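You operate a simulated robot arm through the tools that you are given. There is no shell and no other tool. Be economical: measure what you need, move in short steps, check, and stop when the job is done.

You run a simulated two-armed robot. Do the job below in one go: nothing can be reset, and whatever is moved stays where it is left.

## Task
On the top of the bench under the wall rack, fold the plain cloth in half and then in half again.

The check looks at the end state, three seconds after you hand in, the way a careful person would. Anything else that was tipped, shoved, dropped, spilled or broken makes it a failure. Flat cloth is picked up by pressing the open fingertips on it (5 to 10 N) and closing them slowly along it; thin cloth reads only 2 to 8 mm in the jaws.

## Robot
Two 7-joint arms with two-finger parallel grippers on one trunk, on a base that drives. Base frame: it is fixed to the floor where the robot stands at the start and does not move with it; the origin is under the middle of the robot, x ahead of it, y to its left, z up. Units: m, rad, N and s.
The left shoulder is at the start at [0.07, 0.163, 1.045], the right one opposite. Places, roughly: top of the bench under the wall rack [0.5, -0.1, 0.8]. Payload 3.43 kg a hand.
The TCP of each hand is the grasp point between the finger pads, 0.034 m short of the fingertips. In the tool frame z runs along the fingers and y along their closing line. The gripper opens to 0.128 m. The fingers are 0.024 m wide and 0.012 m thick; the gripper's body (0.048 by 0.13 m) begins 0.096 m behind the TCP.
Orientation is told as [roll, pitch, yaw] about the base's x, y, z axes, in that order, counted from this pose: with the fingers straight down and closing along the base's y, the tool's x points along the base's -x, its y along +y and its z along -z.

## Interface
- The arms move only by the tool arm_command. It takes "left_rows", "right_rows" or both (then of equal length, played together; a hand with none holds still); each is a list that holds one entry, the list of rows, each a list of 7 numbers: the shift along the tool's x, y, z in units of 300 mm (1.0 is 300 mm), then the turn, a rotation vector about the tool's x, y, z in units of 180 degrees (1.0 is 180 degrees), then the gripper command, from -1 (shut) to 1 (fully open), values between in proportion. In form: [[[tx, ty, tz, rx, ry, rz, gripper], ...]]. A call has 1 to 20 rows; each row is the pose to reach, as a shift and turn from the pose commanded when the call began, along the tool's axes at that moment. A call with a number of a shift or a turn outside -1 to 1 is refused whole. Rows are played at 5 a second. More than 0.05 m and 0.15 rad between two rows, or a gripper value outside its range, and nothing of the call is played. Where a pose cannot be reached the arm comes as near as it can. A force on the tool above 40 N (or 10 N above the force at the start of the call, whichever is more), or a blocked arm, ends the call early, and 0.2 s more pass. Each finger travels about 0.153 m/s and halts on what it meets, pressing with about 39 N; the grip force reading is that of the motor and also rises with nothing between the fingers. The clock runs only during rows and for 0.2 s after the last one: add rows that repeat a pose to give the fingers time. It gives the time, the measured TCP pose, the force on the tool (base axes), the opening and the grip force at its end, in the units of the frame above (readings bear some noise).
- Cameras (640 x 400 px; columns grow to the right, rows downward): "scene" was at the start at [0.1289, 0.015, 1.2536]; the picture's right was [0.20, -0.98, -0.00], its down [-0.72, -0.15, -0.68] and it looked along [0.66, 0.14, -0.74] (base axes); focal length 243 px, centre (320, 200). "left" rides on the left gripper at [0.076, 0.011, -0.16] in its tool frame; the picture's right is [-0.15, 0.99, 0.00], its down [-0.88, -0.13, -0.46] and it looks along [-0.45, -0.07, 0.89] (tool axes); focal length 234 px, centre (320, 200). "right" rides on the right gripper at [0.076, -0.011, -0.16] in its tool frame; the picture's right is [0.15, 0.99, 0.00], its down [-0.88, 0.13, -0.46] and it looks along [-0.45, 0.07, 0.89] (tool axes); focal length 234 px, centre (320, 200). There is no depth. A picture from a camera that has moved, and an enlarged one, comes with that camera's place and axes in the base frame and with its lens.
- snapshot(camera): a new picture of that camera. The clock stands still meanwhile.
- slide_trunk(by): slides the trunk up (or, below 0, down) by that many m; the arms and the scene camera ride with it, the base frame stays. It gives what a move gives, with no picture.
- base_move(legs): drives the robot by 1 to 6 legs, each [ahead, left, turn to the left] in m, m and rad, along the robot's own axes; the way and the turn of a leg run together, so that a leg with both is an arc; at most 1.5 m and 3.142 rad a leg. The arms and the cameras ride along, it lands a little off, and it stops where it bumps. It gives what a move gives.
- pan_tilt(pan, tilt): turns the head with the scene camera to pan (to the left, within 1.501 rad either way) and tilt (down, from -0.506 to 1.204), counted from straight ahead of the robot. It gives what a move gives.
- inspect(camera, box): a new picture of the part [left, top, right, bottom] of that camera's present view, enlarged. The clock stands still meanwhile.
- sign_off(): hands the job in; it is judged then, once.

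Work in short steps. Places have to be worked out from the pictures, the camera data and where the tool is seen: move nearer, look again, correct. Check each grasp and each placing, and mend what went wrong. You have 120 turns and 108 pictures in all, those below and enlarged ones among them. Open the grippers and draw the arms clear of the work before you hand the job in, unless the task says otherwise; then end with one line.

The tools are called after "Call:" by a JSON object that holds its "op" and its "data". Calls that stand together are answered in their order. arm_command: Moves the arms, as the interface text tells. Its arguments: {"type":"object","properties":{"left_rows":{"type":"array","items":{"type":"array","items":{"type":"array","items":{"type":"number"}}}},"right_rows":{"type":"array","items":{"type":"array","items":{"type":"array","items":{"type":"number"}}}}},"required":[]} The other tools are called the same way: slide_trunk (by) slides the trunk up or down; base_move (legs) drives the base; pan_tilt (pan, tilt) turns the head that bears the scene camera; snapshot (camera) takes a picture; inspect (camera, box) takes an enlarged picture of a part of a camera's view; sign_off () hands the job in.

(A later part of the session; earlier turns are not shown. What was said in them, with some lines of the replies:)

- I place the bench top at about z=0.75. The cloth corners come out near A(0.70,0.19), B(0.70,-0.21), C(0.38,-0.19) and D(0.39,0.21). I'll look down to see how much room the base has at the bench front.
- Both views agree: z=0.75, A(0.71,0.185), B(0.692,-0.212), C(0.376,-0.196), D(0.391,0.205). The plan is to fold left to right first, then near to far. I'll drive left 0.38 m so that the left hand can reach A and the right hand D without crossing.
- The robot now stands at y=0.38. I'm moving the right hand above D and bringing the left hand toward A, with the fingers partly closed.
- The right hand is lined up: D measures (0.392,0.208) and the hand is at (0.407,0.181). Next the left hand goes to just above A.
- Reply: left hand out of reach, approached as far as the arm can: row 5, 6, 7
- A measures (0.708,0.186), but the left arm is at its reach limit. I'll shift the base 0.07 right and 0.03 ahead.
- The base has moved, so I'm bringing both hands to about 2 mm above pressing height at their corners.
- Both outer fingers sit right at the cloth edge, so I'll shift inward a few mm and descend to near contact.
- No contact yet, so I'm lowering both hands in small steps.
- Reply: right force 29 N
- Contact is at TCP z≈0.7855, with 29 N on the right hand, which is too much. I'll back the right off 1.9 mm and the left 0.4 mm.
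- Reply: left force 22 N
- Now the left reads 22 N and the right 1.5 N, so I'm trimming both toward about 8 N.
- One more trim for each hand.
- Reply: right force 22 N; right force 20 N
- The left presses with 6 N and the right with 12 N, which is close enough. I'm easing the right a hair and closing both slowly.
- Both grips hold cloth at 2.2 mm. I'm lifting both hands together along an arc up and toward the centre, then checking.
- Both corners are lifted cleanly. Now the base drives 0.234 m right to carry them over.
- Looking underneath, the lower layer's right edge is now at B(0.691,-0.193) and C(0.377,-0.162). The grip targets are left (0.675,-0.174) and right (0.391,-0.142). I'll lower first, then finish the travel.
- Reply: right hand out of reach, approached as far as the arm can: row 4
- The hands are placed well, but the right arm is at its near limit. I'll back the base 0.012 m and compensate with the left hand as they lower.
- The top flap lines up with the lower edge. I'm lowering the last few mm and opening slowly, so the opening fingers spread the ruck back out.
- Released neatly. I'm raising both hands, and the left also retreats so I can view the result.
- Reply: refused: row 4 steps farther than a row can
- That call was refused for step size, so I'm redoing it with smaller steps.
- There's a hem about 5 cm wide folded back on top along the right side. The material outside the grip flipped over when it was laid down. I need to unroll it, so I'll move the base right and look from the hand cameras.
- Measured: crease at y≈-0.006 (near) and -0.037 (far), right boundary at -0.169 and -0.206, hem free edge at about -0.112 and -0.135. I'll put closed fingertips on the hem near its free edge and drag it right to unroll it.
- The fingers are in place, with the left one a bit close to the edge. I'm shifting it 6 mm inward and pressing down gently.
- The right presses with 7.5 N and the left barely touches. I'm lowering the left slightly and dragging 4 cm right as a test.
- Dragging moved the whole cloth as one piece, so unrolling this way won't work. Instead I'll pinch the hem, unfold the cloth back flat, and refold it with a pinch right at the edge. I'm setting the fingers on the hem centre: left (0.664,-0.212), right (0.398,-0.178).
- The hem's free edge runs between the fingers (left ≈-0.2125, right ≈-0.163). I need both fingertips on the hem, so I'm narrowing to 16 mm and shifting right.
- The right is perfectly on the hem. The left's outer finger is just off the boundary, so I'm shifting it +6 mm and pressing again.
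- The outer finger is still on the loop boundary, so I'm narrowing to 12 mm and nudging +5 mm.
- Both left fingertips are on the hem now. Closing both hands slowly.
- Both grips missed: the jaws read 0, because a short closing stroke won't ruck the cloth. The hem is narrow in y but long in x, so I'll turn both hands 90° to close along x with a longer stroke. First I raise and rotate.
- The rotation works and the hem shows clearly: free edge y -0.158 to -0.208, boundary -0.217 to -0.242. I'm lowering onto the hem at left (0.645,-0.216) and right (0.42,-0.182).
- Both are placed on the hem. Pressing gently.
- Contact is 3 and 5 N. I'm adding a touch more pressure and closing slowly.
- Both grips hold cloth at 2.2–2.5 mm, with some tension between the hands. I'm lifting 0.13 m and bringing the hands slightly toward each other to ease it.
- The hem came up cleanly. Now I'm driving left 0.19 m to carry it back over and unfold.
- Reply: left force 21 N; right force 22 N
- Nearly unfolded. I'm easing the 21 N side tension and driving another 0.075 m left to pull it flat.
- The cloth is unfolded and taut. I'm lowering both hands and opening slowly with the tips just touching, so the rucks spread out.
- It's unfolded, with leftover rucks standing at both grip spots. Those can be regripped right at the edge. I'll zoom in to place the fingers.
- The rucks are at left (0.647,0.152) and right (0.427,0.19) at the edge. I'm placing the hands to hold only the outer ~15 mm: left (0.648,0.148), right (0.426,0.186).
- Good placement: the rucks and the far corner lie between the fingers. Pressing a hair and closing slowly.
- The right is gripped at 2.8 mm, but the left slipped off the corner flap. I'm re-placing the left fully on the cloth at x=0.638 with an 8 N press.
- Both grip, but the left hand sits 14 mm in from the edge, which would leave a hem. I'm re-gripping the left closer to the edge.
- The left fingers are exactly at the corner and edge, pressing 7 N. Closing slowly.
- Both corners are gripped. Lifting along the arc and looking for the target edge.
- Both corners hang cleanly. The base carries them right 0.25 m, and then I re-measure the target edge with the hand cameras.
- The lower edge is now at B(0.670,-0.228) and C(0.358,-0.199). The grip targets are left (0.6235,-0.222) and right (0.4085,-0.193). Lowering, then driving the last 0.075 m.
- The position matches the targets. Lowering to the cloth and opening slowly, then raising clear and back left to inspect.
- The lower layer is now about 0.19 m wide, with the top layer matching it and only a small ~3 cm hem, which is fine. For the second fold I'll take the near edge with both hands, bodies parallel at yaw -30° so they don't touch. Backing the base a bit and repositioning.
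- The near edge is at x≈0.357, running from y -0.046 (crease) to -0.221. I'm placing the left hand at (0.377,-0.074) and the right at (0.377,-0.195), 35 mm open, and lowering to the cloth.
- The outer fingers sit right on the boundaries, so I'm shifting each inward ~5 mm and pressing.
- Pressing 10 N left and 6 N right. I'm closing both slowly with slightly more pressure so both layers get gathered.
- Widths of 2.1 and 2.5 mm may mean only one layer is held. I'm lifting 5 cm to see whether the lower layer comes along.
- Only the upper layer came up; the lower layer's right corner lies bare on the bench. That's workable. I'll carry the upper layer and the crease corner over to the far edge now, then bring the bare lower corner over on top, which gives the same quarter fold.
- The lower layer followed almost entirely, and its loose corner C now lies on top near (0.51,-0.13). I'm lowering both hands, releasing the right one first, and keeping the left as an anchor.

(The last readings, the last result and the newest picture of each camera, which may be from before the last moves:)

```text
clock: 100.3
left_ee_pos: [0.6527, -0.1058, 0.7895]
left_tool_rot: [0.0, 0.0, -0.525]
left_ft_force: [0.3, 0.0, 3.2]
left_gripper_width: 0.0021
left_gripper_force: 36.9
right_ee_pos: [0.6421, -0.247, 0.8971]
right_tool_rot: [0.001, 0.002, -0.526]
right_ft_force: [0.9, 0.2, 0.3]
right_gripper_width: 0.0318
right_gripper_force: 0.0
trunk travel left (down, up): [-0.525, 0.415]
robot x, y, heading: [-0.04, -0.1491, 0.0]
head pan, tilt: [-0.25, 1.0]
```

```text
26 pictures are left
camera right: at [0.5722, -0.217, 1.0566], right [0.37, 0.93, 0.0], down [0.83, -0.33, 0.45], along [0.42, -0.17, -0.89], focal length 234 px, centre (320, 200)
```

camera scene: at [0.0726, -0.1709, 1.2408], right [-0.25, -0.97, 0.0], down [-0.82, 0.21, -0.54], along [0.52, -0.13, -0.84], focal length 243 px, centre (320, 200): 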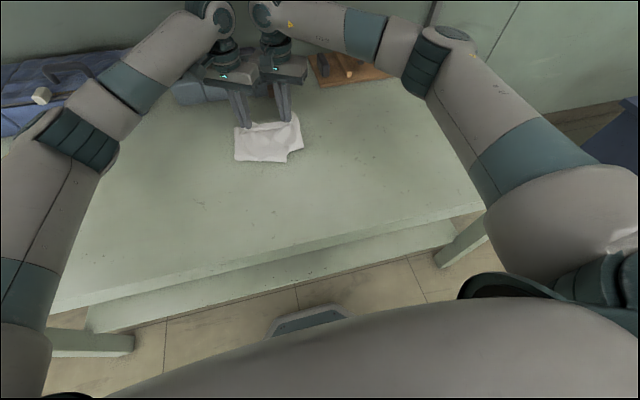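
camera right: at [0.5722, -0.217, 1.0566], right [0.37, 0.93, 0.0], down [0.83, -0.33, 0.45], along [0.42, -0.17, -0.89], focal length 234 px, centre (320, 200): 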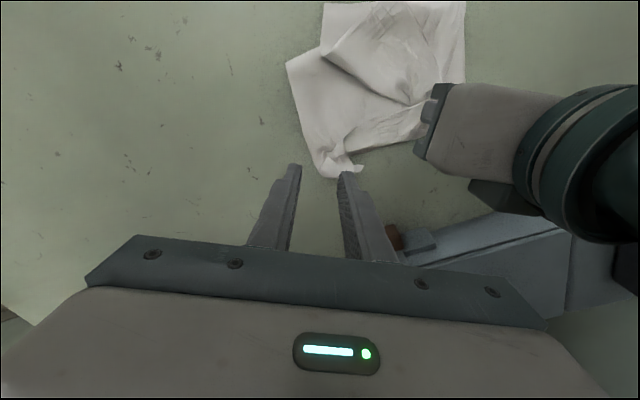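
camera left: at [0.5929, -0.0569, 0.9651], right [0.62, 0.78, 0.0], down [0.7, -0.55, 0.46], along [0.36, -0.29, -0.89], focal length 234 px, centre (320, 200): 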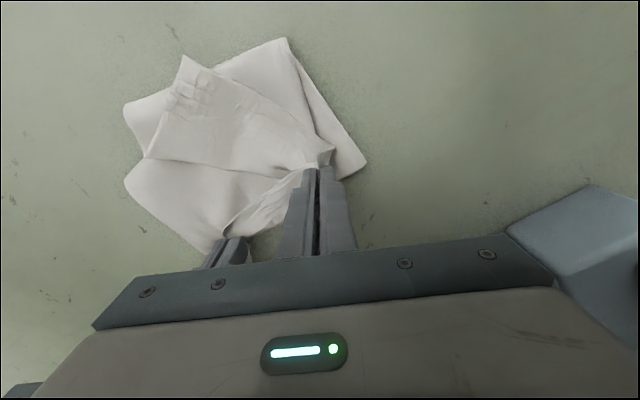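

C needs room to grab safely, so I'll release the left hand too and draw it aside, and bring the right hand back over C.

Call:
{"op": "arm_command", "data": {"left_rows": [[[0, 0, 0, 0, 0, 0, -0.9], [0, 0, 0, 0, 0, 0, -0.8], [0, 0, 0, 0, 0, 0, -0.7], [0, 0, 0, 0, 0, 0, -0.6], [0, 0, 0, 0, 0, 0, -0.5], [0, 0, -0.06, 0, 0, 0, -0.5], [0, 0, -0.16, 0, 0, 0, -0.5], [0, 0.1, -0.26, 0, 0, 0, -0.5], [0.05, 0.22, -0.33, 0, 0, 0, -0.5], [0.1, 0.36, -0.36, 0, 0, 0, -0.5], [0.15, 0.5, -0.36, 0, 0, 0, -0.5], [0.2, 0.64, -0.36, 0, 0, 0, -0.5]]]}}

Call:
{"op": "arm_command", "data": {"right_rows": [[[0.1, 0, 0, 0, 0, 0, -0.5], [0.2, 0, 0, 0, 0, 0, -0.4], [0.3, 0.01, 0, 0, 0, 0, -0.375], [0.4, 0.02, 0, 0, 0, 0, -0.375], [0.48, 0.02, 0, 0, 0, 0, -0.375], [0.48, 0.02, 0, 0, 0, 0, -0.375]]]}}

Call:
{"op": "snapshot", "data": {"camera": "right"}}

Call:
{"op": "inspect", "data": {"camera": "scene", "box": [190, 90, 350, 190]}}

```text
clock: 102.9
left_ee_pos: [0.6976, 0.0929, 0.8951]
left_tool_rot: [-0.003, -0.002, -0.528]
left_ft_force: [0.7, 0.1, -0.4]
left_gripper_width: 0.0322
left_gripper_force: 0.1
right_ee_pos: [0.6442, -0.2453, 0.8954]
right_tool_rot: [-0.003, 0.001, -0.526]
right_ft_force: [0.2, -0.7, -0.3]
right_gripper_width: 0.0319
right_gripper_force: 0.1
trunk travel left (down, up): [-0.525, 0.415]
robot x, y, heading: [-0.0421, -0.1576, 0.0]
head pan, tilt: [-0.25, 1.0]
```

```text
clock: 104.3
left_ee_pos: [0.6986, 0.09, 0.8971]
left_tool_rot: [-0.002, -0.002, -0.526]
left_ft_force: [-0.1, 0.4, 0.1]
left_gripper_width: 0.032
left_gripper_force: 0.1
right_ee_pos: [0.5214, -0.1657, 0.8942]
right_tool_rot: [0.0, 0.003, -0.525]
right_ft_force: [-0.2, 0.2, 0.2]
right_gripper_width: 0.04
right_gripper_force: 0.1
trunk travel left (down, up): [-0.525, 0.415]
robot x, y, heading: [-0.0421, -0.1532, 0.002]
head pan, tilt: [-0.25, 1.0]
```

```text
25 pictures are left
camera right: at [0.4521, -0.137, 1.0549], right [0.37, 0.93, 0.0], down [0.83, -0.33, 0.45], along [0.42, -0.17, -0.89], focal length 234 px, centre (320, 200)
```

right: 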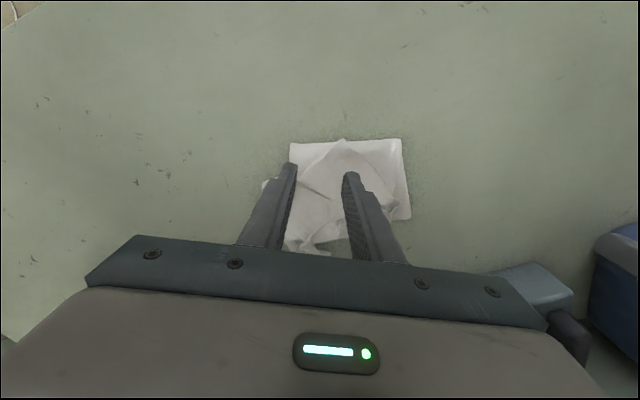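

```text
4.00 times, centred on (270, 140) of scene
camera zoom: at [0.0737, -0.1712, 1.2407], right [-0.25, -0.97, 0.0], down [-0.82, 0.21, -0.54], along [0.52, -0.13, -0.84], focal length 971 px, centre (520, 440)
```

zoom: 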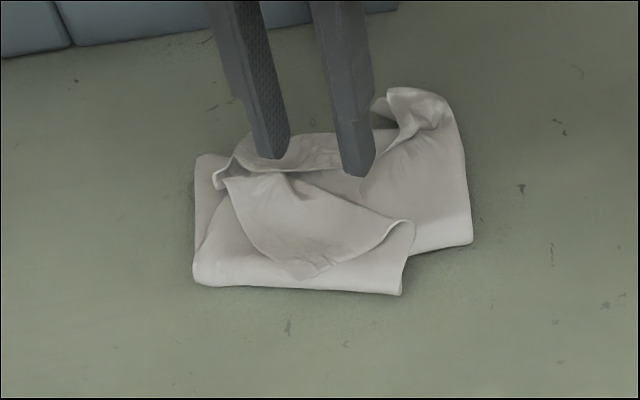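

Now it's a compact bundle, with the loose flap's corner C at about (0.53,-0.138) on top. I'll pinch the flap near C with the right hand, at (0.55,-0.143).

Call:
{"op": "arm_command", "data": {"right_rows": [[[-0.045, 0.113, 0.06, 0, 0, 0, -0.375], [-0.045, 0.113, 0.16, 0, 0, 0, -0.375], [-0.045, 0.113, 0.26, 0, 0, 0, -0.375], [-0.045, 0.113, 0.313, 0, 0, 0, -0.375], [-0.045, 0.113, 0.33, 0, 0, 0, -0.375], [-0.045, 0.113, 0.33, 0, 0, 0, -0.375]]]}}

Call:
{"op": "inspect", "data": {"camera": "right", "box": [220, 90, 420, 240]}}

```text
clock: 105.7
left_ee_pos: [0.6981, 0.0898, 0.896]
left_tool_rot: [-0.001, -0.002, -0.524]
left_ft_force: [-0.7, 0.1, 0.1]
left_gripper_width: 0.032
left_gripper_force: 0.1
right_ee_pos: [0.5517, -0.1451, 0.7979]
right_tool_rot: [-0.001, 0.0, -0.524]
right_ft_force: [0.4, -0.4, -0.1]
right_gripper_width: 0.0401
right_gripper_force: 0.1
trunk travel left (down, up): [-0.525, 0.415]
robot x, y, heading: [-0.0467, -0.1554, -0.004]
head pan, tilt: [-0.25, 1.0]
```

```text
2.67 times, centred on (320, 165) of right
camera zoom: at [0.4806, -0.1146, 0.9576], right [0.37, 0.93, 0.0], down [0.83, -0.33, 0.45], along [0.42, -0.17, -0.89], focal length 624 px, centre (320, 293)
```

zoom: 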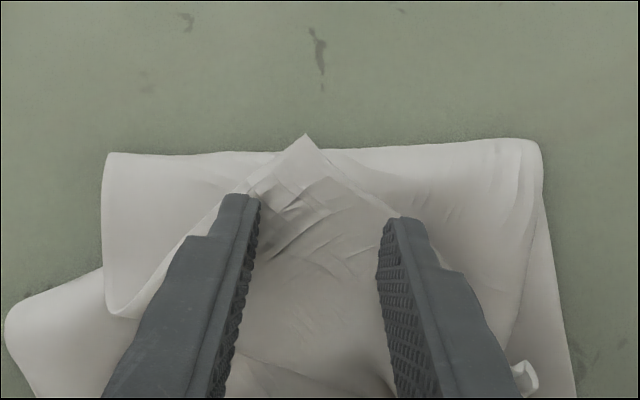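

C is neatly between the fingers with both tips at the flap edges. Advancing 8 mm and pressing down.

Call:
{"op": "arm_command", "data": {"right_rows": [[[-0.03, 0, 0, 0, 0, 0, -0.375], [-0.03, 0, 0.015, 0, 0, 0, -0.375], [-0.03, 0, 0.022, 0, 0, 0, -0.375], [-0.03, 0, 0.022, 0, 0, 0, -0.375]]]}}

```text
clock: 106.7
left_ee_pos: [0.6983, 0.0905, 0.8966]
left_tool_rot: [-0.002, -0.002, -0.527]
left_ft_force: [-0.3, 0.0, -0.6]
left_gripper_width: 0.032
left_gripper_force: 0.2
right_ee_pos: [0.5571, -0.1475, 0.7908]
right_tool_rot: [-0.001, 0.004, -0.526]
right_ft_force: [1.0, -0.2, 0.3]
right_gripper_width: 0.0399
right_gripper_force: 0.0
trunk travel left (down, up): [-0.525, 0.415]
robot x, y, heading: [-0.0448, -0.152, 0.001]
head pan, tilt: [-0.25, 1.0]
```

Call:
{"op": "arm_command", "data": {"right_rows": [[[0, 0, 0.006, 0, 0, 0, -0.375], [0, 0, 0.01, 0, 0, 0, -0.375], [0, 0, 0.01, 0, 0, 0, -0.375]]]}}

```text
clock: 107.5
left_ee_pos: [0.6983, 0.0902, 0.8968]
left_tool_rot: [-0.001, -0.003, -0.525]
left_ft_force: [-0.1, -0.2, 0.0]
left_gripper_width: 0.0319
left_gripper_force: 0.0
right_ee_pos: [0.5573, -0.1484, 0.7891]
right_tool_rot: [0.0, 0.001, -0.522]
right_ft_force: [-0.4, 0.5, 4.1]
right_gripper_width: 0.0399
right_gripper_force: 0.1
trunk travel left (down, up): [-0.525, 0.415]
robot x, y, heading: [-0.0431, -0.1509, -0.005]
head pan, tilt: [-0.25, 1.0]
```

Contact at 4 N. Closing slowly with a slight added press, then lifting a little.

Call:
{"op": "arm_command", "data": {"right_rows": [[[0, 0, 0.002, 0, 0, 0, -0.375], [0, 0, 0.002, 0, 0, 0, -0.44], [0, 0, 0.002, 0, 0, 0, -0.5], [0, 0, 0.002, 0, 0, 0, -0.56], [0, 0, 0.002, 0, 0, 0, -0.62], [0, 0, 0.002, 0, 0, 0, -0.68], [0, 0, 0.002, 0, 0, 0, -0.74], [0, 0, 0.002, 0, 0, 0, -0.8], [0, 0, 0.002, 0, 0, 0, -0.86], [0, 0, 0.002, 0, 0, 0, -0.92], [0, 0, 0.002, 0, 0, 0, -1], [0, 0, 0.002, 0, 0, 0, -1], [0, 0, 0.002, 0, 0, 0, -1], [0, 0, -0.05, 0, 0, 0, -1], [0, 0, -0.12, 0, 0, 0, -1]]]}}

Call:
{"op": "snapshot", "data": {"camera": "right"}}

```text
clock: 110.7
left_ee_pos: [0.6984, 0.0897, 0.8964]
left_tool_rot: [0.0, -0.002, -0.526]
left_ft_force: [0.0, 0.0, 0.0]
left_gripper_width: 0.0319
left_gripper_force: 0.1
right_ee_pos: [0.5571, -0.1493, 0.8237]
right_tool_rot: [-0.003, 0.003, -0.526]
right_ft_force: [-0.2, -0.8, 0.1]
right_gripper_width: 0.0017
right_gripper_force: 36.2
trunk travel left (down, up): [-0.525, 0.415]
robot x, y, heading: [-0.0478, -0.1547, 0.0]
head pan, tilt: [-0.25, 1.0]
```

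```text
22 pictures are left
camera right: at [0.4865, -0.1194, 0.9841], right [0.37, 0.93, 0.0], down [0.83, -0.33, 0.45], along [0.42, -0.17, -0.89], focal length 234 px, centre (320, 200)
```

right: 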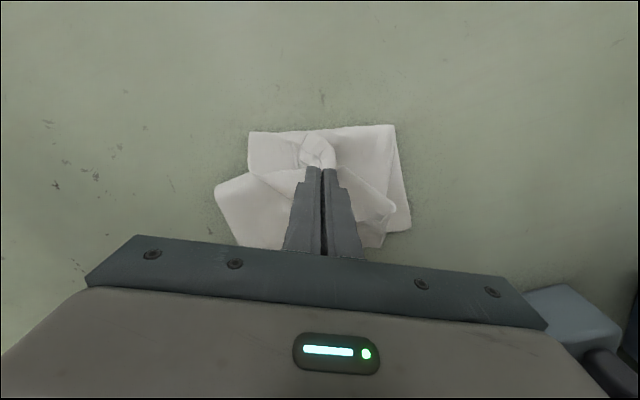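

C is gripped. Carrying it over to the far-right corner, toward TCP (0.64,-0.245).

Call:
{"op": "arm_command", "data": {"right_rows": [[[-0.05, -0.017, -0.08, 0, 0, 0, -1], [-0.1, -0.035, -0.13, 0, 0, 0, -1], [-0.17, -0.06, -0.15, 0, 0, 0, -1], [-0.24, -0.085, -0.13, 0, 0, 0, -1], [-0.31, -0.11, -0.08, 0, 0, 0, -1], [-0.37, -0.13, -0.02, 0, 0, 0, -1], [-0.41, -0.145, 0.05, 0, 0, 0, -1], [-0.41, -0.145, 0.1, 0, 0, 0, -1], [-0.41, -0.145, 0.1, 0, 0, 0, -1]]]}}

Call:
{"op": "snapshot", "data": {"camera": "right"}}

```text
clock: 112.7
left_ee_pos: [0.6975, 0.091, 0.8972]
left_tool_rot: [-0.002, 0.0, -0.525]
left_ft_force: [0.2, -1.0, 0.2]
left_gripper_width: 0.032
left_gripper_force: 0.1
right_ee_pos: [0.6423, -0.2483, 0.7926]
right_tool_rot: [-0.002, 0.003, -0.525]
right_ft_force: [-0.4, 0.4, 2.7]
right_gripper_width: 0.0017
right_gripper_force: 36.7
trunk travel left (down, up): [-0.525, 0.415]
robot x, y, heading: [-0.0436, -0.1536, 0.0]
head pan, tilt: [-0.25, 1.0]
```

```text
21 pictures are left
camera right: at [0.5717, -0.2184, 0.9546], right [0.37, 0.93, 0.0], down [0.83, -0.33, 0.45], along [0.42, -0.17, -0.89], focal length 234 px, centre (320, 200)
```

right: 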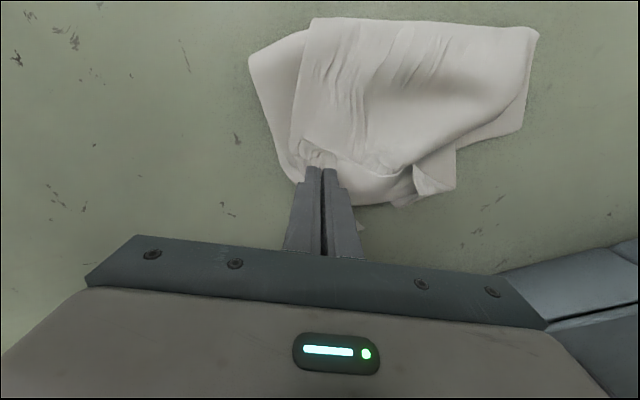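

The top now covers well. I'm opening slowly to release, lifting clear to the right, and viewing the result.

Call:
{"op": "arm_command", "data": {"right_rows": [[[0, 0, 0, 0, 0, 0, -0.92], [0, 0, 0, 0, 0, 0, -0.84], [0, 0, 0, 0, 0, 0, -0.76], [0, 0, 0, 0, 0, 0, -0.68], [0, 0, 0, 0, 0, 0, -0.6], [0, 0, 0, 0, 0, 0, -0.5], [0, 0, -0.05, 0, 0, 0, -0.5], [0, 0, -0.15, 0, 0, 0, -0.5], [0, 0, -0.25, 0, 0, 0, -0.5], [0.1, -0.1, -0.32, 0, 0, 0, -0.5], [0.2, -0.2, -0.35, 0, 0, 0, -0.5], [0.3, -0.3, -0.35, 0, 0, 0, -0.6], [0.4, -0.4, -0.35, 0, 0, 0, -1]]]}}

Call:
{"op": "inspect", "data": {"camera": "scene", "box": [190, 80, 350, 180]}}

```text
clock: 115.5
left_ee_pos: [0.6978, 0.0901, 0.8974]
left_tool_rot: [0.0, -0.001, -0.526]
left_ft_force: [0.3, -0.4, 0.1]
left_gripper_width: 0.032
left_gripper_force: 0.0
right_ee_pos: [0.4751, -0.2929, 0.8976]
right_tool_rot: [0.0, 0.001, -0.526]
right_ft_force: [0.2, -0.5, -0.6]
right_gripper_width: 0.0
right_gripper_force: 33.0
trunk travel left (down, up): [-0.525, 0.415]
robot x, y, heading: [-0.0431, -0.1532, -0.002]
head pan, tilt: [-0.25, 1.0]
```

```text
4.00 times, centred on (270, 130) of scene
camera zoom: at [0.0729, -0.1715, 1.2408], right [-0.25, -0.97, 0.0], down [-0.82, 0.21, -0.54], along [0.52, -0.13, -0.84], focal length 971 px, centre (520, 480)
```

zoom: 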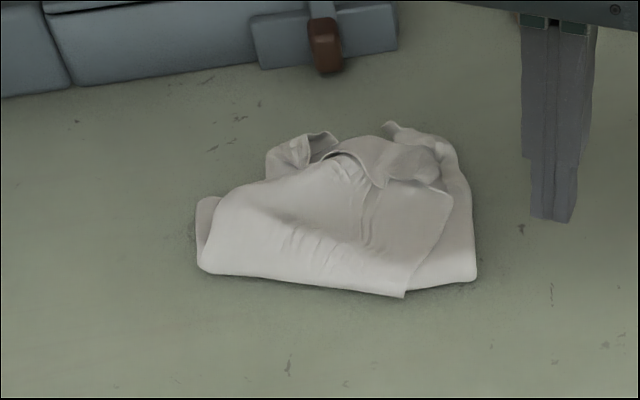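

Let me look from above with the right hand camera.

Call:
{"op": "arm_command", "data": {"right_rows": [[[-0.06, 0.09, -0.05, 0, 0, 0, -1], [-0.12, 0.18, -0.1, 0, 0, 0, -1], [-0.18, 0.27, -0.15, 0, 0, 0, -1], [-0.24, 0.36, -0.2, 0, 0, 0, -1], [-0.3, 0.45, -0.23, 0, 0, 0, -1], [-0.37, 0.53, -0.23, 0, 0, 0, -1], [-0.437, 0.61, -0.23, 0, 0, 0, -1]]]}}

Call:
{"op": "inspect", "data": {"camera": "right", "box": [180, 20, 460, 195]}}

```text
clock: 117.1
left_ee_pos: [0.6984, 0.0921, 0.8964]
left_tool_rot: [-0.002, -0.001, -0.526]
left_ft_force: [-1.3, 0.1, -0.1]
left_gripper_width: 0.0317
left_gripper_force: 0.1
right_ee_pos: [0.6849, -0.1972, 0.965]
right_tool_rot: [-0.004, 0.002, -0.527]
right_ft_force: [-0.9, -0.4, 0.3]
right_gripper_width: 0.0
right_gripper_force: 33.1
trunk travel left (down, up): [-0.525, 0.415]
robot x, y, heading: [-0.0456, -0.153, -0.004]
head pan, tilt: [-0.25, 1.0]
```

```text
2.29 times, centred on (320, 108) of right
camera zoom: at [0.6139, -0.1679, 1.1264], right [0.37, 0.93, 0.0], down [0.83, -0.33, 0.45], along [0.42, -0.17, -0.89], focal length 535 px, centre (320, 411)
```

zoom: 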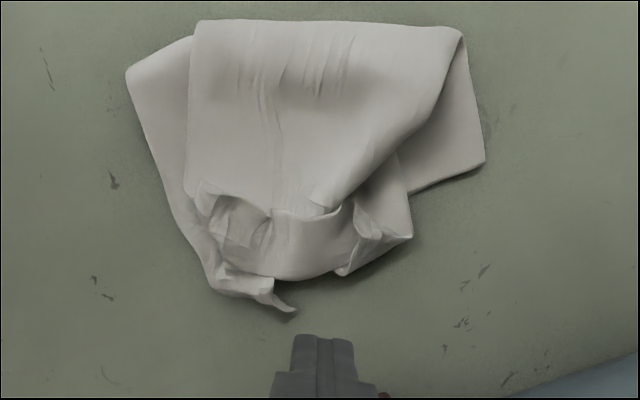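

The bundle is about 0.16 × 0.17 m, but the top half is skewed: its crease corner sits near (0.68,-0.145) and should be at about y -0.08. I'll withdraw the right hand and take that little peak with the left.

Call:
{"op": "arm_command", "data": {"right_rows": [[[0.07, -0.09, 0, 0, 0, 0, -1], [0.14, -0.18, 0, 0, 0, 0, -1], [0.21, -0.27, 0, 0, 0, 0, -1], [0.28, -0.36, 0, 0, 0, 0, -1], [0.35, -0.45, 0, 0, 0, 0, -1], [0.42, -0.55, 0, 0, 0, 0, -1], [0.44, -0.65, 0, 0, 0, 0, -1], [0.44, -0.72, 0, 0, 0, 0, -1], [0.44, -0.72, 0, 0, 0, 0, -1], [0.44, -0.72, 0, 0, 0, 0, -1], [0.44, -0.72, 0, 0, 0, 0, -1]]], "left_rows": [[[0, 0, 0, 0, 0, 0, -0.4], [0, 0, 0, 0, 0, 0, -0.3], [0, 0, 0, 0, 0, 0, -0.3], [-0.06, -0.12, 0, 0, 0, 0, -0.3], [-0.12, -0.24, 0, 0, 0, 0, -0.3], [-0.18, -0.36, 0, 0, 0, 0, -0.3], [-0.24, -0.48, 0, 0, 0, 0, -0.3], [-0.3, -0.6, 0, 0, 0, 0, -0.3], [-0.337, -0.717, 0.08, 0, 0, 0, -0.3], [-0.337, -0.717, 0.18, 0, 0, 0, -0.3], [-0.337, -0.717, 0.22, 0, 0, 0, -0.3]]]}}

Call:
{"op": "inspect", "data": {"camera": "left", "box": [180, 20, 460, 195]}}

```text
clock: 119.5
left_ee_pos: [0.6762, -0.1448, 0.8346]
left_tool_rot: [-0.001, -0.001, -0.525]
left_ft_force: [0.4, 0.3, -0.1]
left_gripper_width: 0.0448
left_gripper_force: 0.2
right_ee_pos: [0.4613, -0.3195, 0.9674]
right_tool_rot: [-0.003, 0.002, -0.525]
right_ft_force: [-0.4, 0.4, -0.3]
right_gripper_width: 0.0
right_gripper_force: 32.2
trunk travel left (down, up): [-0.525, 0.415]
robot x, y, heading: [-0.0485, -0.1506, -0.0]
head pan, tilt: [-0.25, 1.0]
```

```text
2.29 times, centred on (320, 108) of left
camera zoom: at [0.6155, -0.0978, 0.9917], right [0.62, 0.78, 0.0], down [0.7, -0.55, 0.46], along [0.36, -0.29, -0.89], focal length 535 px, centre (320, 411)
```

zoom: 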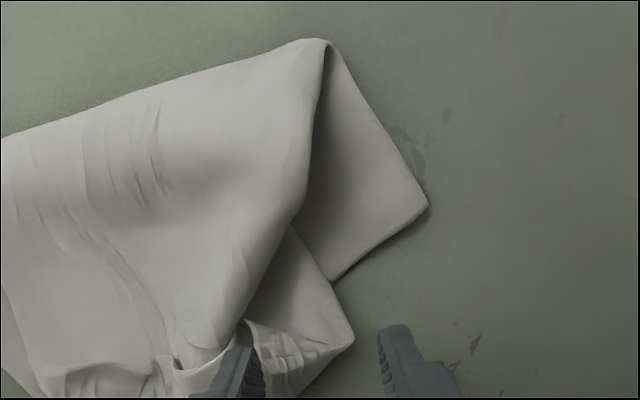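

The crease corner is clear at (0.69,-0.139); it belongs at (0.664,-0.08). I'll pinch just inside it at (0.668,-0.150).

Call:
{"op": "arm_command", "data": {"left_rows": [[[0.015, -0.028, 0.03, 0, 0, 0, -0.453], [0.015, -0.028, 0.1, 0, 0, 0, -0.453], [0.015, -0.028, 0.135, 0, 0, 0, -0.453], [0.015, -0.028, 0.15, 0, 0, 0, -0.453], [0.015, -0.028, 0.15, 0, 0, 0, -0.453]]]}}

```text
clock: 120.7
left_ee_pos: [0.6687, -0.1508, 0.7885]
left_tool_rot: [0.001, -0.004, -0.527]
left_ft_force: [2.7, -1.5, 12.2]
left_gripper_width: 0.0347
left_gripper_force: 0.1
right_ee_pos: [0.4612, -0.3196, 0.9695]
right_tool_rot: [-0.002, 0.002, -0.524]
right_ft_force: [0.4, -0.4, -0.5]
right_gripper_width: 0.0001
right_gripper_force: 33.1
trunk travel left (down, up): [-0.525, 0.415]
robot x, y, heading: [-0.0459, -0.1536, -0.002]
head pan, tilt: [-0.25, 1.0]
```

Contact at 12 N. Closing slowly, then lifting 2 cm to check.

Call:
{"op": "arm_command", "data": {"left_rows": [[[0, 0, -0.001, 0, 0, 0, -0.5], [0, 0, -0.001, 0, 0, 0, -0.56], [0, 0, -0.001, 0, 0, 0, -0.62], [0, 0, -0.001, 0, 0, 0, -0.68], [0, 0, -0.001, 0, 0, 0, -0.74], [0, 0, -0.001, 0, 0, 0, -0.8], [0, 0, -0.001, 0, 0, 0, -0.86], [0, 0, -0.001, 0, 0, 0, -0.92], [0, 0, -0.001, 0, 0, 0, -1], [0, 0, -0.001, 0, 0, 0, -1], [0, 0, -0.001, 0, 0, 0, -1], [0, 0, -0.05, 0, 0, 0, -1], [0, 0, -0.1, 0, 0, 0, -1]]]}}

Call:
{"op": "snapshot", "data": {"camera": "left"}}

```text
clock: 123.5
left_ee_pos: [0.6674, -0.1511, 0.8178]
left_tool_rot: [-0.002, 0.0, -0.526]
left_ft_force: [0.0, 0.0, -0.7]
left_gripper_width: 0.0043
left_gripper_force: 38.8
right_ee_pos: [0.4621, -0.319, 0.9695]
right_tool_rot: [-0.001, 0.002, -0.526]
right_ft_force: [1.2, -0.7, 0.3]
right_gripper_width: 0.0003
right_gripper_force: 32.9
trunk travel left (down, up): [-0.525, 0.415]
robot x, y, heading: [-0.0484, -0.1543, 0.0]
head pan, tilt: [-0.25, 1.0]
```

```text
17 pictures are left
camera left: at [0.608, -0.1033, 0.9759], right [0.62, 0.78, 0.0], down [0.7, -0.55, 0.46], along [0.36, -0.29, -0.89], focal length 234 px, centre (320, 200)
```

left: 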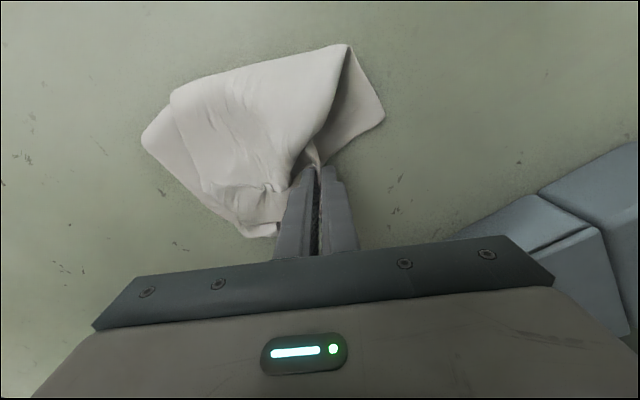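

Two layers are held (4.3 mm). Moving the corner left into place and setting it down.

Call:
{"op": "arm_command", "data": {"left_rows": [[[0.02, 0.02, -0.05, 0, 0, 0, -1], [0.05, 0.05, -0.06, 0, 0, 0, -1], [0.08, 0.09, -0.05, 0, 0, 0, -1], [0.11, 0.12, -0.02, 0, 0, 0, -1], [0.135, 0.15, 0.03, 0, 0, 0, -1], [0.135, 0.15, 0.085, 0, 0, 0, -1], [0.135, 0.15, 0.085, 0, 0, 0, -1]]]}}

Call:
{"op": "snapshot", "data": {"camera": "left"}}

```text
clock: 125.1
left_ee_pos: [0.6559, -0.09, 0.7911]
left_tool_rot: [-0.001, -0.003, -0.525]
left_ft_force: [-0.1, 0.0, 2.6]
left_gripper_width: 0.0044
left_gripper_force: 38.5
right_ee_pos: [0.4619, -0.3198, 0.9686]
right_tool_rot: [-0.003, 0.003, -0.524]
right_ft_force: [-0.9, -0.2, -0.2]
right_gripper_width: 0.0
right_gripper_force: 32.8
trunk travel left (down, up): [-0.525, 0.415]
robot x, y, heading: [-0.0489, -0.1515, -0.002]
head pan, tilt: [-0.25, 1.0]
```

```text
16 pictures are left
camera left: at [0.5957, -0.0425, 0.9499], right [0.62, 0.78, 0.0], down [0.7, -0.55, 0.46], along [0.36, -0.29, -0.89], focal length 234 px, centre (320, 200)
```

left: 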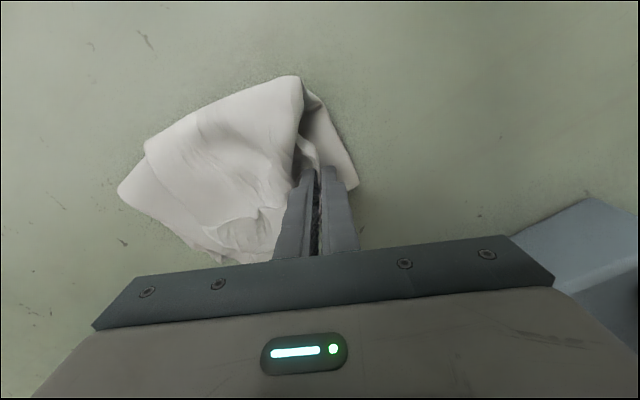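

The left side has squared up. Releasing, lifting to the left, and checking from above.

Call:
{"op": "arm_command", "data": {"left_rows": [[[0, 0, 0, 0, 0, 0, -0.92], [0, 0, 0, 0, 0, 0, -0.84], [0, 0, 0, 0, 0, 0, -0.76], [0, 0, 0, 0, 0, 0, -0.68], [0, 0, 0, 0, 0, 0, -0.6], [0, 0, 0, 0, 0, 0, -0.5], [0, 0, -0.05, 0, 0, 0, -0.5], [0, 0, -0.15, 0, 0, 0, -0.5], [-0.05, 0.05, -0.28, 0, 0, 0, -0.5], [-0.12, 0.05, -0.4, 0, 0, 0, -0.7], [-0.15, 0, -0.5, 0, 0, 0, -1]]]}}

Call:
{"op": "inspect", "data": {"camera": "left", "box": [160, 10, 440, 185]}}

```text
clock: 127.5
left_ee_pos: [0.6937, -0.1127, 0.9396]
left_tool_rot: [0.0, -0.002, -0.525]
left_ft_force: [0.2, 0.1, 0.0]
left_gripper_width: 0.0
left_gripper_force: 32.8
right_ee_pos: [0.461, -0.32, 0.9687]
right_tool_rot: [-0.003, 0.002, -0.526]
right_ft_force: [-0.1, -0.5, 0.0]
right_gripper_width: 0.0002
right_gripper_force: 32.9
trunk travel left (down, up): [-0.525, 0.415]
robot x, y, heading: [-0.044, -0.1543, -0.004]
head pan, tilt: [-0.25, 1.0]
```

```text
2.29 times, centred on (300, 98) of left
camera zoom: at [0.6331, -0.0658, 1.0989], right [0.62, 0.78, 0.0], down [0.7, -0.55, 0.46], along [0.36, -0.28, -0.89], focal length 535 px, centre (366, 434)
```

zoom: 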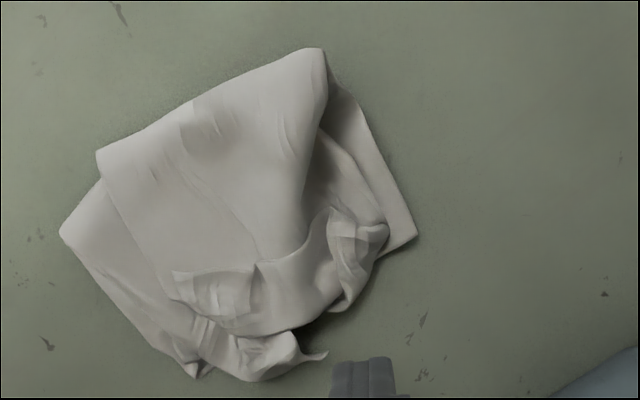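

Much squarer now. Corner C's tip is turned back as a small patch at about (0.633,-0.184) on top. I'll pull it out toward the far-right corner with the right hand, with the left moving aside.

Call:
{"op": "arm_command", "data": {"left_rows": [[[0.04, 0.1, 0, 0, 0, 0, -1], [0.08, 0.2, 0, 0, 0, 0, -1], [0.12, 0.3, 0, 0, 0, 0, -1], [0.16, 0.4, 0, 0, 0, 0, -1], [0.2, 0.5, 0, 0, 0, 0, -1], [0.2, 0.6, 0, 0, 0, 0, -1], [0.2, 0.6, 0, 0, 0, 0, -1], [0.2, 0.6, 0, 0, 0, 0, -1], [0.2, 0.6, 0, 0, 0, 0, -1], [0.2, 0.6, 0, 0, 0, 0, -1], [0.2, 0.6, 0, 0, 0, 0, -1], [0.2, 0.6, 0, 0, 0, 0, -1]]], "right_rows": [[[0, 0, 0, 0, 0, 0, -1], [-0.03, 0.1, 0, 0, 0, 0, -0.8], [-0.07, 0.2, 0, 0, 0, 0, -0.6], [-0.11, 0.3, 0, 0, 0, 0, -0.453], [-0.15, 0.4, 0.05, 0, 0, 0, -0.453], [-0.19, 0.5, 0.12, 0, 0, 0, -0.453], [-0.23, 0.6, 0.2, 0, 0, 0, -0.453], [-0.27, 0.68, 0.3, 0, 0, 0, -0.453], [-0.27, 0.68, 0.4, 0, 0, 0, -0.453], [-0.27, 0.68, 0.48, 0, 0, 0, -0.453], [-0.27, 0.68, 0.53, 0, 0, 0, -0.453], [-0.27, 0.68, 0.55, 0, 0, 0, -0.453]]]}}

Call:
{"op": "inspect", "data": {"camera": "right", "box": [220, 70, 420, 220]}}

```text
clock: 130.1
left_ee_pos: [0.7339, 0.0714, 0.9411]
left_tool_rot: [-0.002, 0.0, -0.525]
left_ft_force: [-0.1, -0.1, 0.4]
left_gripper_width: 0.0002
left_gripper_force: 33.0
right_ee_pos: [0.6358, -0.1831, 0.8013]
right_tool_rot: [-0.002, 0.0, -0.524]
right_ft_force: [0.8, 0.8, 0.3]
right_gripper_width: 0.0349
right_gripper_force: 0.1
trunk travel left (down, up): [-0.525, 0.415]
robot x, y, heading: [-0.0463, -0.1529, -0.002]
head pan, tilt: [-0.25, 1.0]
```

```text
2.67 times, centred on (320, 145) of right
camera zoom: at [0.5636, -0.1535, 0.9625], right [0.37, 0.93, 0.0], down [0.83, -0.33, 0.45], along [0.42, -0.17, -0.89], focal length 624 px, centre (320, 347)
```

zoom: 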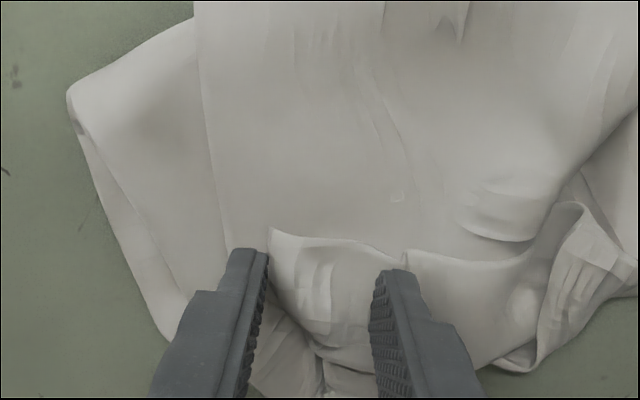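

C's turned-back patch lies between the fingers. A small shift back and left, then pressing.

Call:
{"op": "arm_command", "data": {"right_rows": [[[0.025, 0.018, 0, 0, 0, 0, -0.453], [0.025, 0.018, 0.02, 0, 0, 0, -0.453], [0.025, 0.018, 0.033, 0, 0, 0, -0.453], [0.025, 0.018, 0.038, 0, 0, 0, -0.453], [0.025, 0.018, 0.038, 0, 0, 0, -0.453]]]}}

```text
clock: 131.3
left_ee_pos: [0.7342, 0.0737, 0.9412]
left_tool_rot: [-0.003, -0.001, -0.526]
left_ft_force: [-0.2, 0.4, -1.0]
left_gripper_width: 0.0
left_gripper_force: 32.6
right_ee_pos: [0.6295, -0.1756, 0.7909]
right_tool_rot: [-0.001, 0.003, -0.525]
right_ft_force: [0.6, 0.6, 4.6]
right_gripper_width: 0.0349
right_gripper_force: 0.8
trunk travel left (down, up): [-0.525, 0.415]
robot x, y, heading: [-0.0416, -0.1501, -0.0]
head pan, tilt: [-0.25, 1.0]
```

Contact at 4.6 N. Closing slowly and lifting slightly.

Call:
{"op": "arm_command", "data": {"right_rows": [[[0, 0, 0.003, 0, 0, 0, -0.453], [0, 0, 0.003, 0, 0, 0, -0.5], [0, 0, 0.003, 0, 0, 0, -0.56], [0, 0, 0.003, 0, 0, 0, -0.62], [0, 0, 0.003, 0, 0, 0, -0.68], [0, 0, 0.003, 0, 0, 0, -0.74], [0, 0, 0.003, 0, 0, 0, -0.8], [0, 0, 0.003, 0, 0, 0, -0.86], [0, 0, 0.003, 0, 0, 0, -0.92], [0, 0, 0.003, 0, 0, 0, -1], [0, 0, 0.003, 0, 0, 0, -1], [0, 0, 0.003, 0, 0, 0, -1], [0, 0, -0.05, 0, 0, 0, -1], [0, 0, -0.12, 0, 0, 0, -1]]]}}

Call:
{"op": "snapshot", "data": {"camera": "right"}}

```text
clock: 134.3
left_ee_pos: [0.7338, 0.0718, 0.9399]
left_tool_rot: [-0.001, -0.002, -0.525]
left_ft_force: [0.8, 0.6, -0.3]
left_gripper_width: 0.0
left_gripper_force: 33.2
right_ee_pos: [0.6296, -0.1759, 0.8275]
right_tool_rot: [-0.002, 0.0, -0.526]
right_ft_force: [-0.1, 0.2, 0.5]
right_gripper_width: 0.0035
right_gripper_force: 37.8
trunk travel left (down, up): [-0.525, 0.415]
robot x, y, heading: [-0.0478, -0.1534, 0.0]
head pan, tilt: [-0.25, 1.0]
```

```text
13 pictures are left
camera right: at [0.5588, -0.1461, 0.9872], right [0.37, 0.93, 0.0], down [0.83, -0.33, 0.45], along [0.42, -0.17, -0.89], focal length 234 px, centre (320, 200)
```

right: 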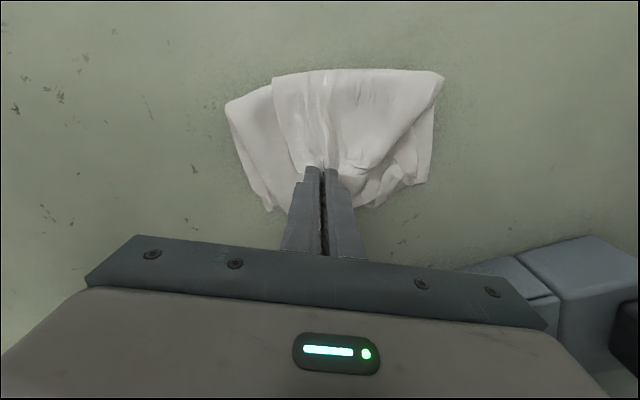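

It holds 3.5 mm. Pulling gently to the far-right corner, lowering, releasing and retreating.

Call:
{"op": "arm_command", "data": {"right_rows": [[[-0.045, -0.024, -0.03, 0, 0, 0, -1], [-0.09, -0.048, -0.02, 0, 0, 0, -1], [-0.135, -0.072, 0.02, 0, 0, 0, -1], [-0.18, -0.095, 0.07, 0, 0, 0, -1], [-0.18, -0.095, 0.115, 0, 0, 0, -1], [-0.18, -0.095, 0.115, 0, 0, 0, -0.92], [-0.18, -0.095, 0.115, 0, 0, 0, -0.84], [-0.18, -0.095, 0.115, 0, 0, 0, -0.76], [-0.18, -0.095, 0.115, 0, 0, 0, -0.68], [-0.18, -0.095, 0.115, 0, 0, 0, -0.58], [-0.18, -0.095, 0.115, 0, 0, 0, -0.5], [-0.18, -0.095, 0.06, 0, 0, 0, -0.5], [-0.18, -0.095, -0.05, 0, 0, 0, -0.5], [-0.18, -0.095, -0.17, 0, 0, 0, -0.5], [-0.2, -0.05, -0.3, 0, 0, 0, -0.5], [-0.22, 0, -0.42, 0, 0, 0, -0.5]]]}}

Call:
{"op": "inspect", "data": {"camera": "right", "box": [180, 10, 460, 185]}}

```text
clock: 137.7
left_ee_pos: [0.7331, 0.0731, 0.9402]
left_tool_rot: [-0.001, -0.002, -0.528]
left_ft_force: [-0.2, 0.8, 0.9]
left_gripper_width: 0.0002
left_gripper_force: 33.1
right_ee_pos: [0.6877, -0.2076, 0.9531]
right_tool_rot: [-0.002, 0.0, -0.525]
right_ft_force: [-0.6, -0.2, 0.1]
right_gripper_width: 0.0321
right_gripper_force: 0.1
trunk travel left (down, up): [-0.525, 0.415]
robot x, y, heading: [-0.0483, -0.1516, 0.004]
head pan, tilt: [-0.25, 1.0]
```

```text
2.29 times, centred on (320, 98) of right
camera zoom: at [0.6173, -0.1784, 1.1135], right [0.37, 0.93, 0.0], down [0.83, -0.33, 0.45], along [0.42, -0.17, -0.89], focal length 535 px, centre (320, 434)
```

zoom: 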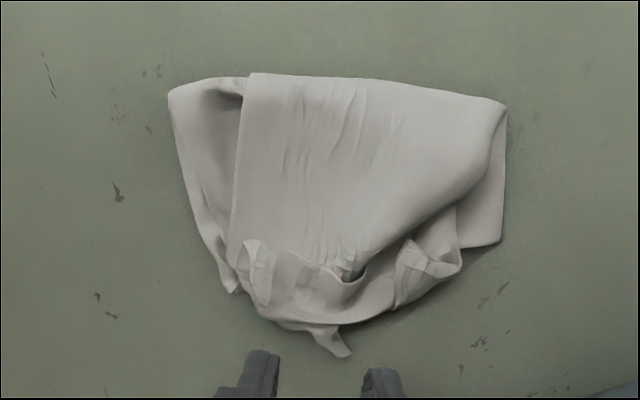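

It now reads as a quarter-size packet. I'll pat down the raised far side at two spots, straight down and up, to settle it.

Call:
{"op": "arm_command", "data": {"right_rows": [[[0, 0, 0.15, 0, 0, 0, -0.5], [0, 0, 0.3, 0, 0, 0, -0.5], [0, 0, 0.42, 0, 0, 0, -0.5], [0, 0, 0.5, 0, 0, 0, -0.5], [0, 0, 0.533, 0, 0, 0, -0.5], [0, 0, 0.533, 0, 0, 0, -0.5], [0, 0, 0.45, 0, 0, 0, -0.5], [0.045, 0.1, 0.38, 0, 0, 0, -0.5], [0.09, 0.205, 0.38, 0, 0, 0, -0.5], [0.09, 0.205, 0.48, 0, 0, 0, -0.5], [0.09, 0.205, 0.533, 0, 0, 0, -0.5], [0.09, 0.205, 0.533, 0, 0, 0, -0.5], [0.09, 0.205, 0.45, 0, 0, 0, -0.5], [0.09, 0.205, 0.3, 0, 0, 0, -0.5], [0.09, 0.205, 0.15, 0, 0, 0, -0.5], [0.09, 0.205, 0, 0, 0, 0, -0.5]]]}}

Call:
{"op": "inspect", "data": {"camera": "right", "box": [140, 10, 420, 185]}}

```text
clock: 141.1
left_ee_pos: [0.7328, 0.0722, 0.94]
left_tool_rot: [-0.002, -0.002, -0.526]
left_ft_force: [-0.5, 0.0, -0.7]
left_gripper_width: 0.0001
left_gripper_force: 32.8
right_ee_pos: [0.6946, -0.1415, 0.953]
right_tool_rot: [-0.003, 0.001, -0.525]
right_ft_force: [0.1, 0.0, 0.1]
right_gripper_width: 0.0322
right_gripper_force: 0.0
trunk travel left (down, up): [-0.525, 0.415]
robot x, y, heading: [-0.0449, -0.1513, 0.0]
head pan, tilt: [-0.25, 1.0]
```

```text
2.29 times, centred on (280, 98) of right
camera zoom: at [0.6241, -0.1125, 1.1141], right [0.37, 0.93, 0.0], down [0.83, -0.33, 0.45], along [0.42, -0.17, -0.89], focal length 535 px, centre (411, 434)
```

zoom: 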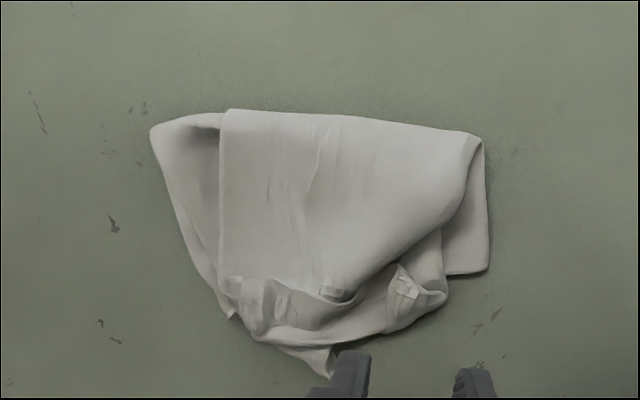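

The packet is settled. I'm opening the grippers and drawing both arms clear.

Call:
{"op": "arm_command", "data": {"left_rows": [[[0, 0.1, -0.05, 0, 0, 0, -0.5], [0, 0.2, -0.05, 0, 0, 0, 0], [0.05, 0.3, -0.05, 0, 0, 0, 0.5], [0.1, 0.4, -0.05, 0, 0, 0, 1], [0.15, 0.5, -0.05, 0, 0, 0, 1], [0.15, 0.5, -0.05, 0, 0, 0, 1], [0.15, 0.5, -0.05, 0, 0, 0, 1], [0.15, 0.5, -0.05, 0, 0, 0, 1]]], "right_rows": [[[0.08, -0.1, -0.05, 0, 0, 0, -0.5], [0.16, -0.2, -0.05, 0, 0, 0, -0.5], [0.24, -0.3, -0.05, 0, 0, 0, -0.5], [0.32, -0.4, -0.05, 0, 0, 0, 0], [0.4, -0.5, -0.05, 0, 0, 0, 0.5], [0.44, -0.62, -0.05, 0, 0, 0, 1], [0.44, -0.75, -0.05, 0, 0, 0, 1], [0.44, -0.85, -0.05, 0, 0, 0, 1]]]}}

Call:
{"op": "snapshot", "data": {"camera": "scene"}}

```text
clock: 141.5
left_ee_pos: [0.7452, 0.096, 0.9557]
left_tool_rot: [-0.004, 0.007, -0.534]
left_ft_force: [0.2, -0.4, 0.6]
left_gripper_width: 0.0639
left_gripper_force: 0.1
right_ee_pos: [0.6602, -0.1577, 0.9669]
right_tool_rot: [-0.002, 0.002, -0.525]
right_ft_force: [0.7, 0.2, 0.2]
right_gripper_width: 0.0319
right_gripper_force: 0.2
trunk travel left (down, up): [-0.525, 0.415]
robot x, y, heading: [-0.046, -0.1523, -0.0]
head pan, tilt: [-0.25, 1.0]
stopped in row 2 (left hand): the force on the tool passed its limit (the readings are from after the stop); the commanded pose is now the measured one
```

```text
10 pictures are left
camera scene: at [0.0721, -0.1721, 1.2409], right [-0.25, -0.97, 0.0], down [-0.81, 0.21, -0.54], along [0.52, -0.13, -0.84], focal length 243 px, centre (320, 200)
```

scene: 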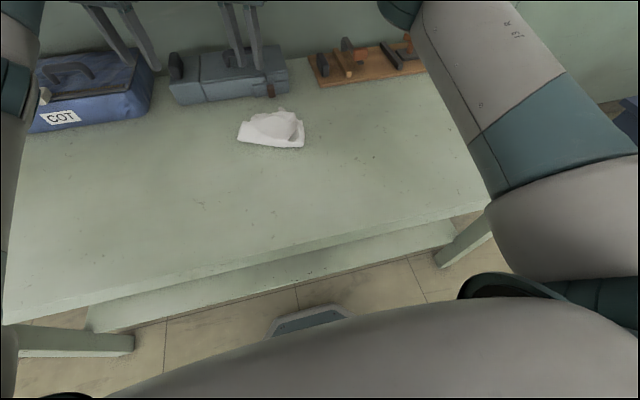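

The left hand touched something at the rack side. I'm backing it straight away toward the robot and moving the right out too, then checking that nothing was displaced.

Call:
{"op": "arm_command", "data": {"left_rows": [[[0.05, -0.03, 0, 0, 0, 0, 0], [0.12, -0.07, 0, 0, 0, 0, 0], [0.22, -0.127, 0, 0, 0, 0, 0], [0.32, -0.185, 0, 0, 0, 0, 0.3], [0.42, -0.24, 0, 0, 0, 0, 0.6], [0.5, -0.2, 0, 0, 0, 0, 1], [0.55, -0.1, 0, 0, 0, 0, 1], [0.6, 0, 0, 0, 0, 0, 1], [0.62, 0.12, 0, 0, 0, 0, 1], [0.64, 0.24, 0, 0, 0, 0, 1]]], "right_rows": [[[0.08, -0.1, 0, 0, 0, 0, -0.5], [0.16, -0.2, 0, 0, 0, 0, -0.5], [0.24, -0.3, 0, 0, 0, 0, -0.5], [0.32, -0.4, 0, 0, 0, 0, 0], [0.38, -0.5, 0, 0, 0, 0, 0.5], [0.4, -0.62, 0, 0, 0, 0, 1], [0.4, -0.74, 0, 0, 0, 0, 1], [0.4, -0.74, 0, 0, 0, 0, 1], [0.4, -0.74, 0, 0, 0, 0, 1], [0.4, -0.74, 0, 0, 0, 0, 1]]]}}

Call:
{"op": "pan_tilt", "data": {"pan": 0.1, "tilt": 0.6}}

Call:
{"op": "snapshot", "data": {"camera": "scene"}}

```text
clock: 143.7
left_ee_pos: [0.6196, 0.2588, 0.9529]
left_tool_rot: [-0.008, 0.007, -0.533]
left_ft_force: [-0.1, 0.1, 0.1]
left_gripper_width: 0.1278
left_gripper_force: 0.1
right_ee_pos: [0.4443, -0.2868, 0.9648]
right_tool_rot: [-0.002, 0.001, -0.524]
right_ft_force: [0.9, -0.4, 0.1]
right_gripper_width: 0.128
right_gripper_force: 0.0
trunk travel left (down, up): [-0.525, 0.415]
robot x, y, heading: [-0.0468, -0.1535, 0.0]
head pan, tilt: [-0.25, 1.0]
```

```text
clock: 144.6
left_ee_pos: [0.6198, 0.2561, 0.9538]
left_tool_rot: [-0.005, 0.008, -0.532]
left_ft_force: [-1.0, 0.1, -0.9]
left_gripper_width: 0.128
left_gripper_force: 0.2
right_ee_pos: [0.4448, -0.2874, 0.9643]
right_tool_rot: [-0.003, 0.001, -0.524]
right_ft_force: [0.0, -0.5, -0.6]
right_gripper_width: 0.1282
right_gripper_force: 0.1
trunk travel left (down, up): [-0.525, 0.415]
robot x, y, heading: [-0.0411, -0.1533, 0.005]
head pan, tilt: [0.099, 0.6]
```

```text
9 pictures are left
camera scene: at [0.094, -0.1448, 1.2726], right [0.1, -1.0, 0.0], down [-0.56, -0.06, -0.82], along [0.82, 0.08, -0.57], focal length 243 px, centre (320, 200)
```

scene: 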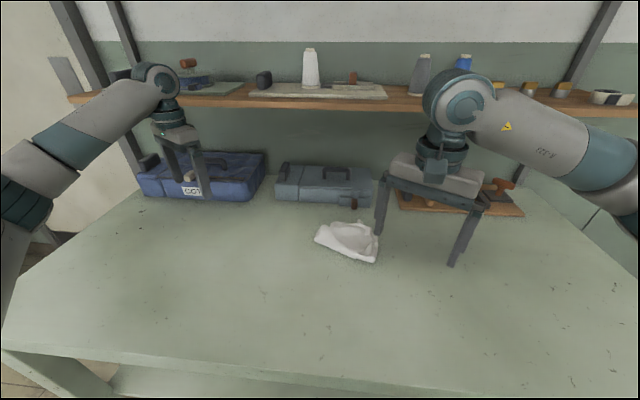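

The shelf items all stand upright and the boxes look undisturbed. The cloth lies folded as a quarter-size packet, with the arms clear and the grippers open. Handing in.

Call:
{"op": "sign_off", "data": {}}

```text
The job is handed in.
```

I folded the cloth in half twice and handed it in as a packet of about a quarter its size, but the result isn't neat: the layers are a bit skewed, there's a small turned-back hem, and the far edge is rumpled. While I was drawing the arms clear, the left arm bumped something, probably the rack shelf; the final picture showed the shelf items upright and nothing visibly moved.
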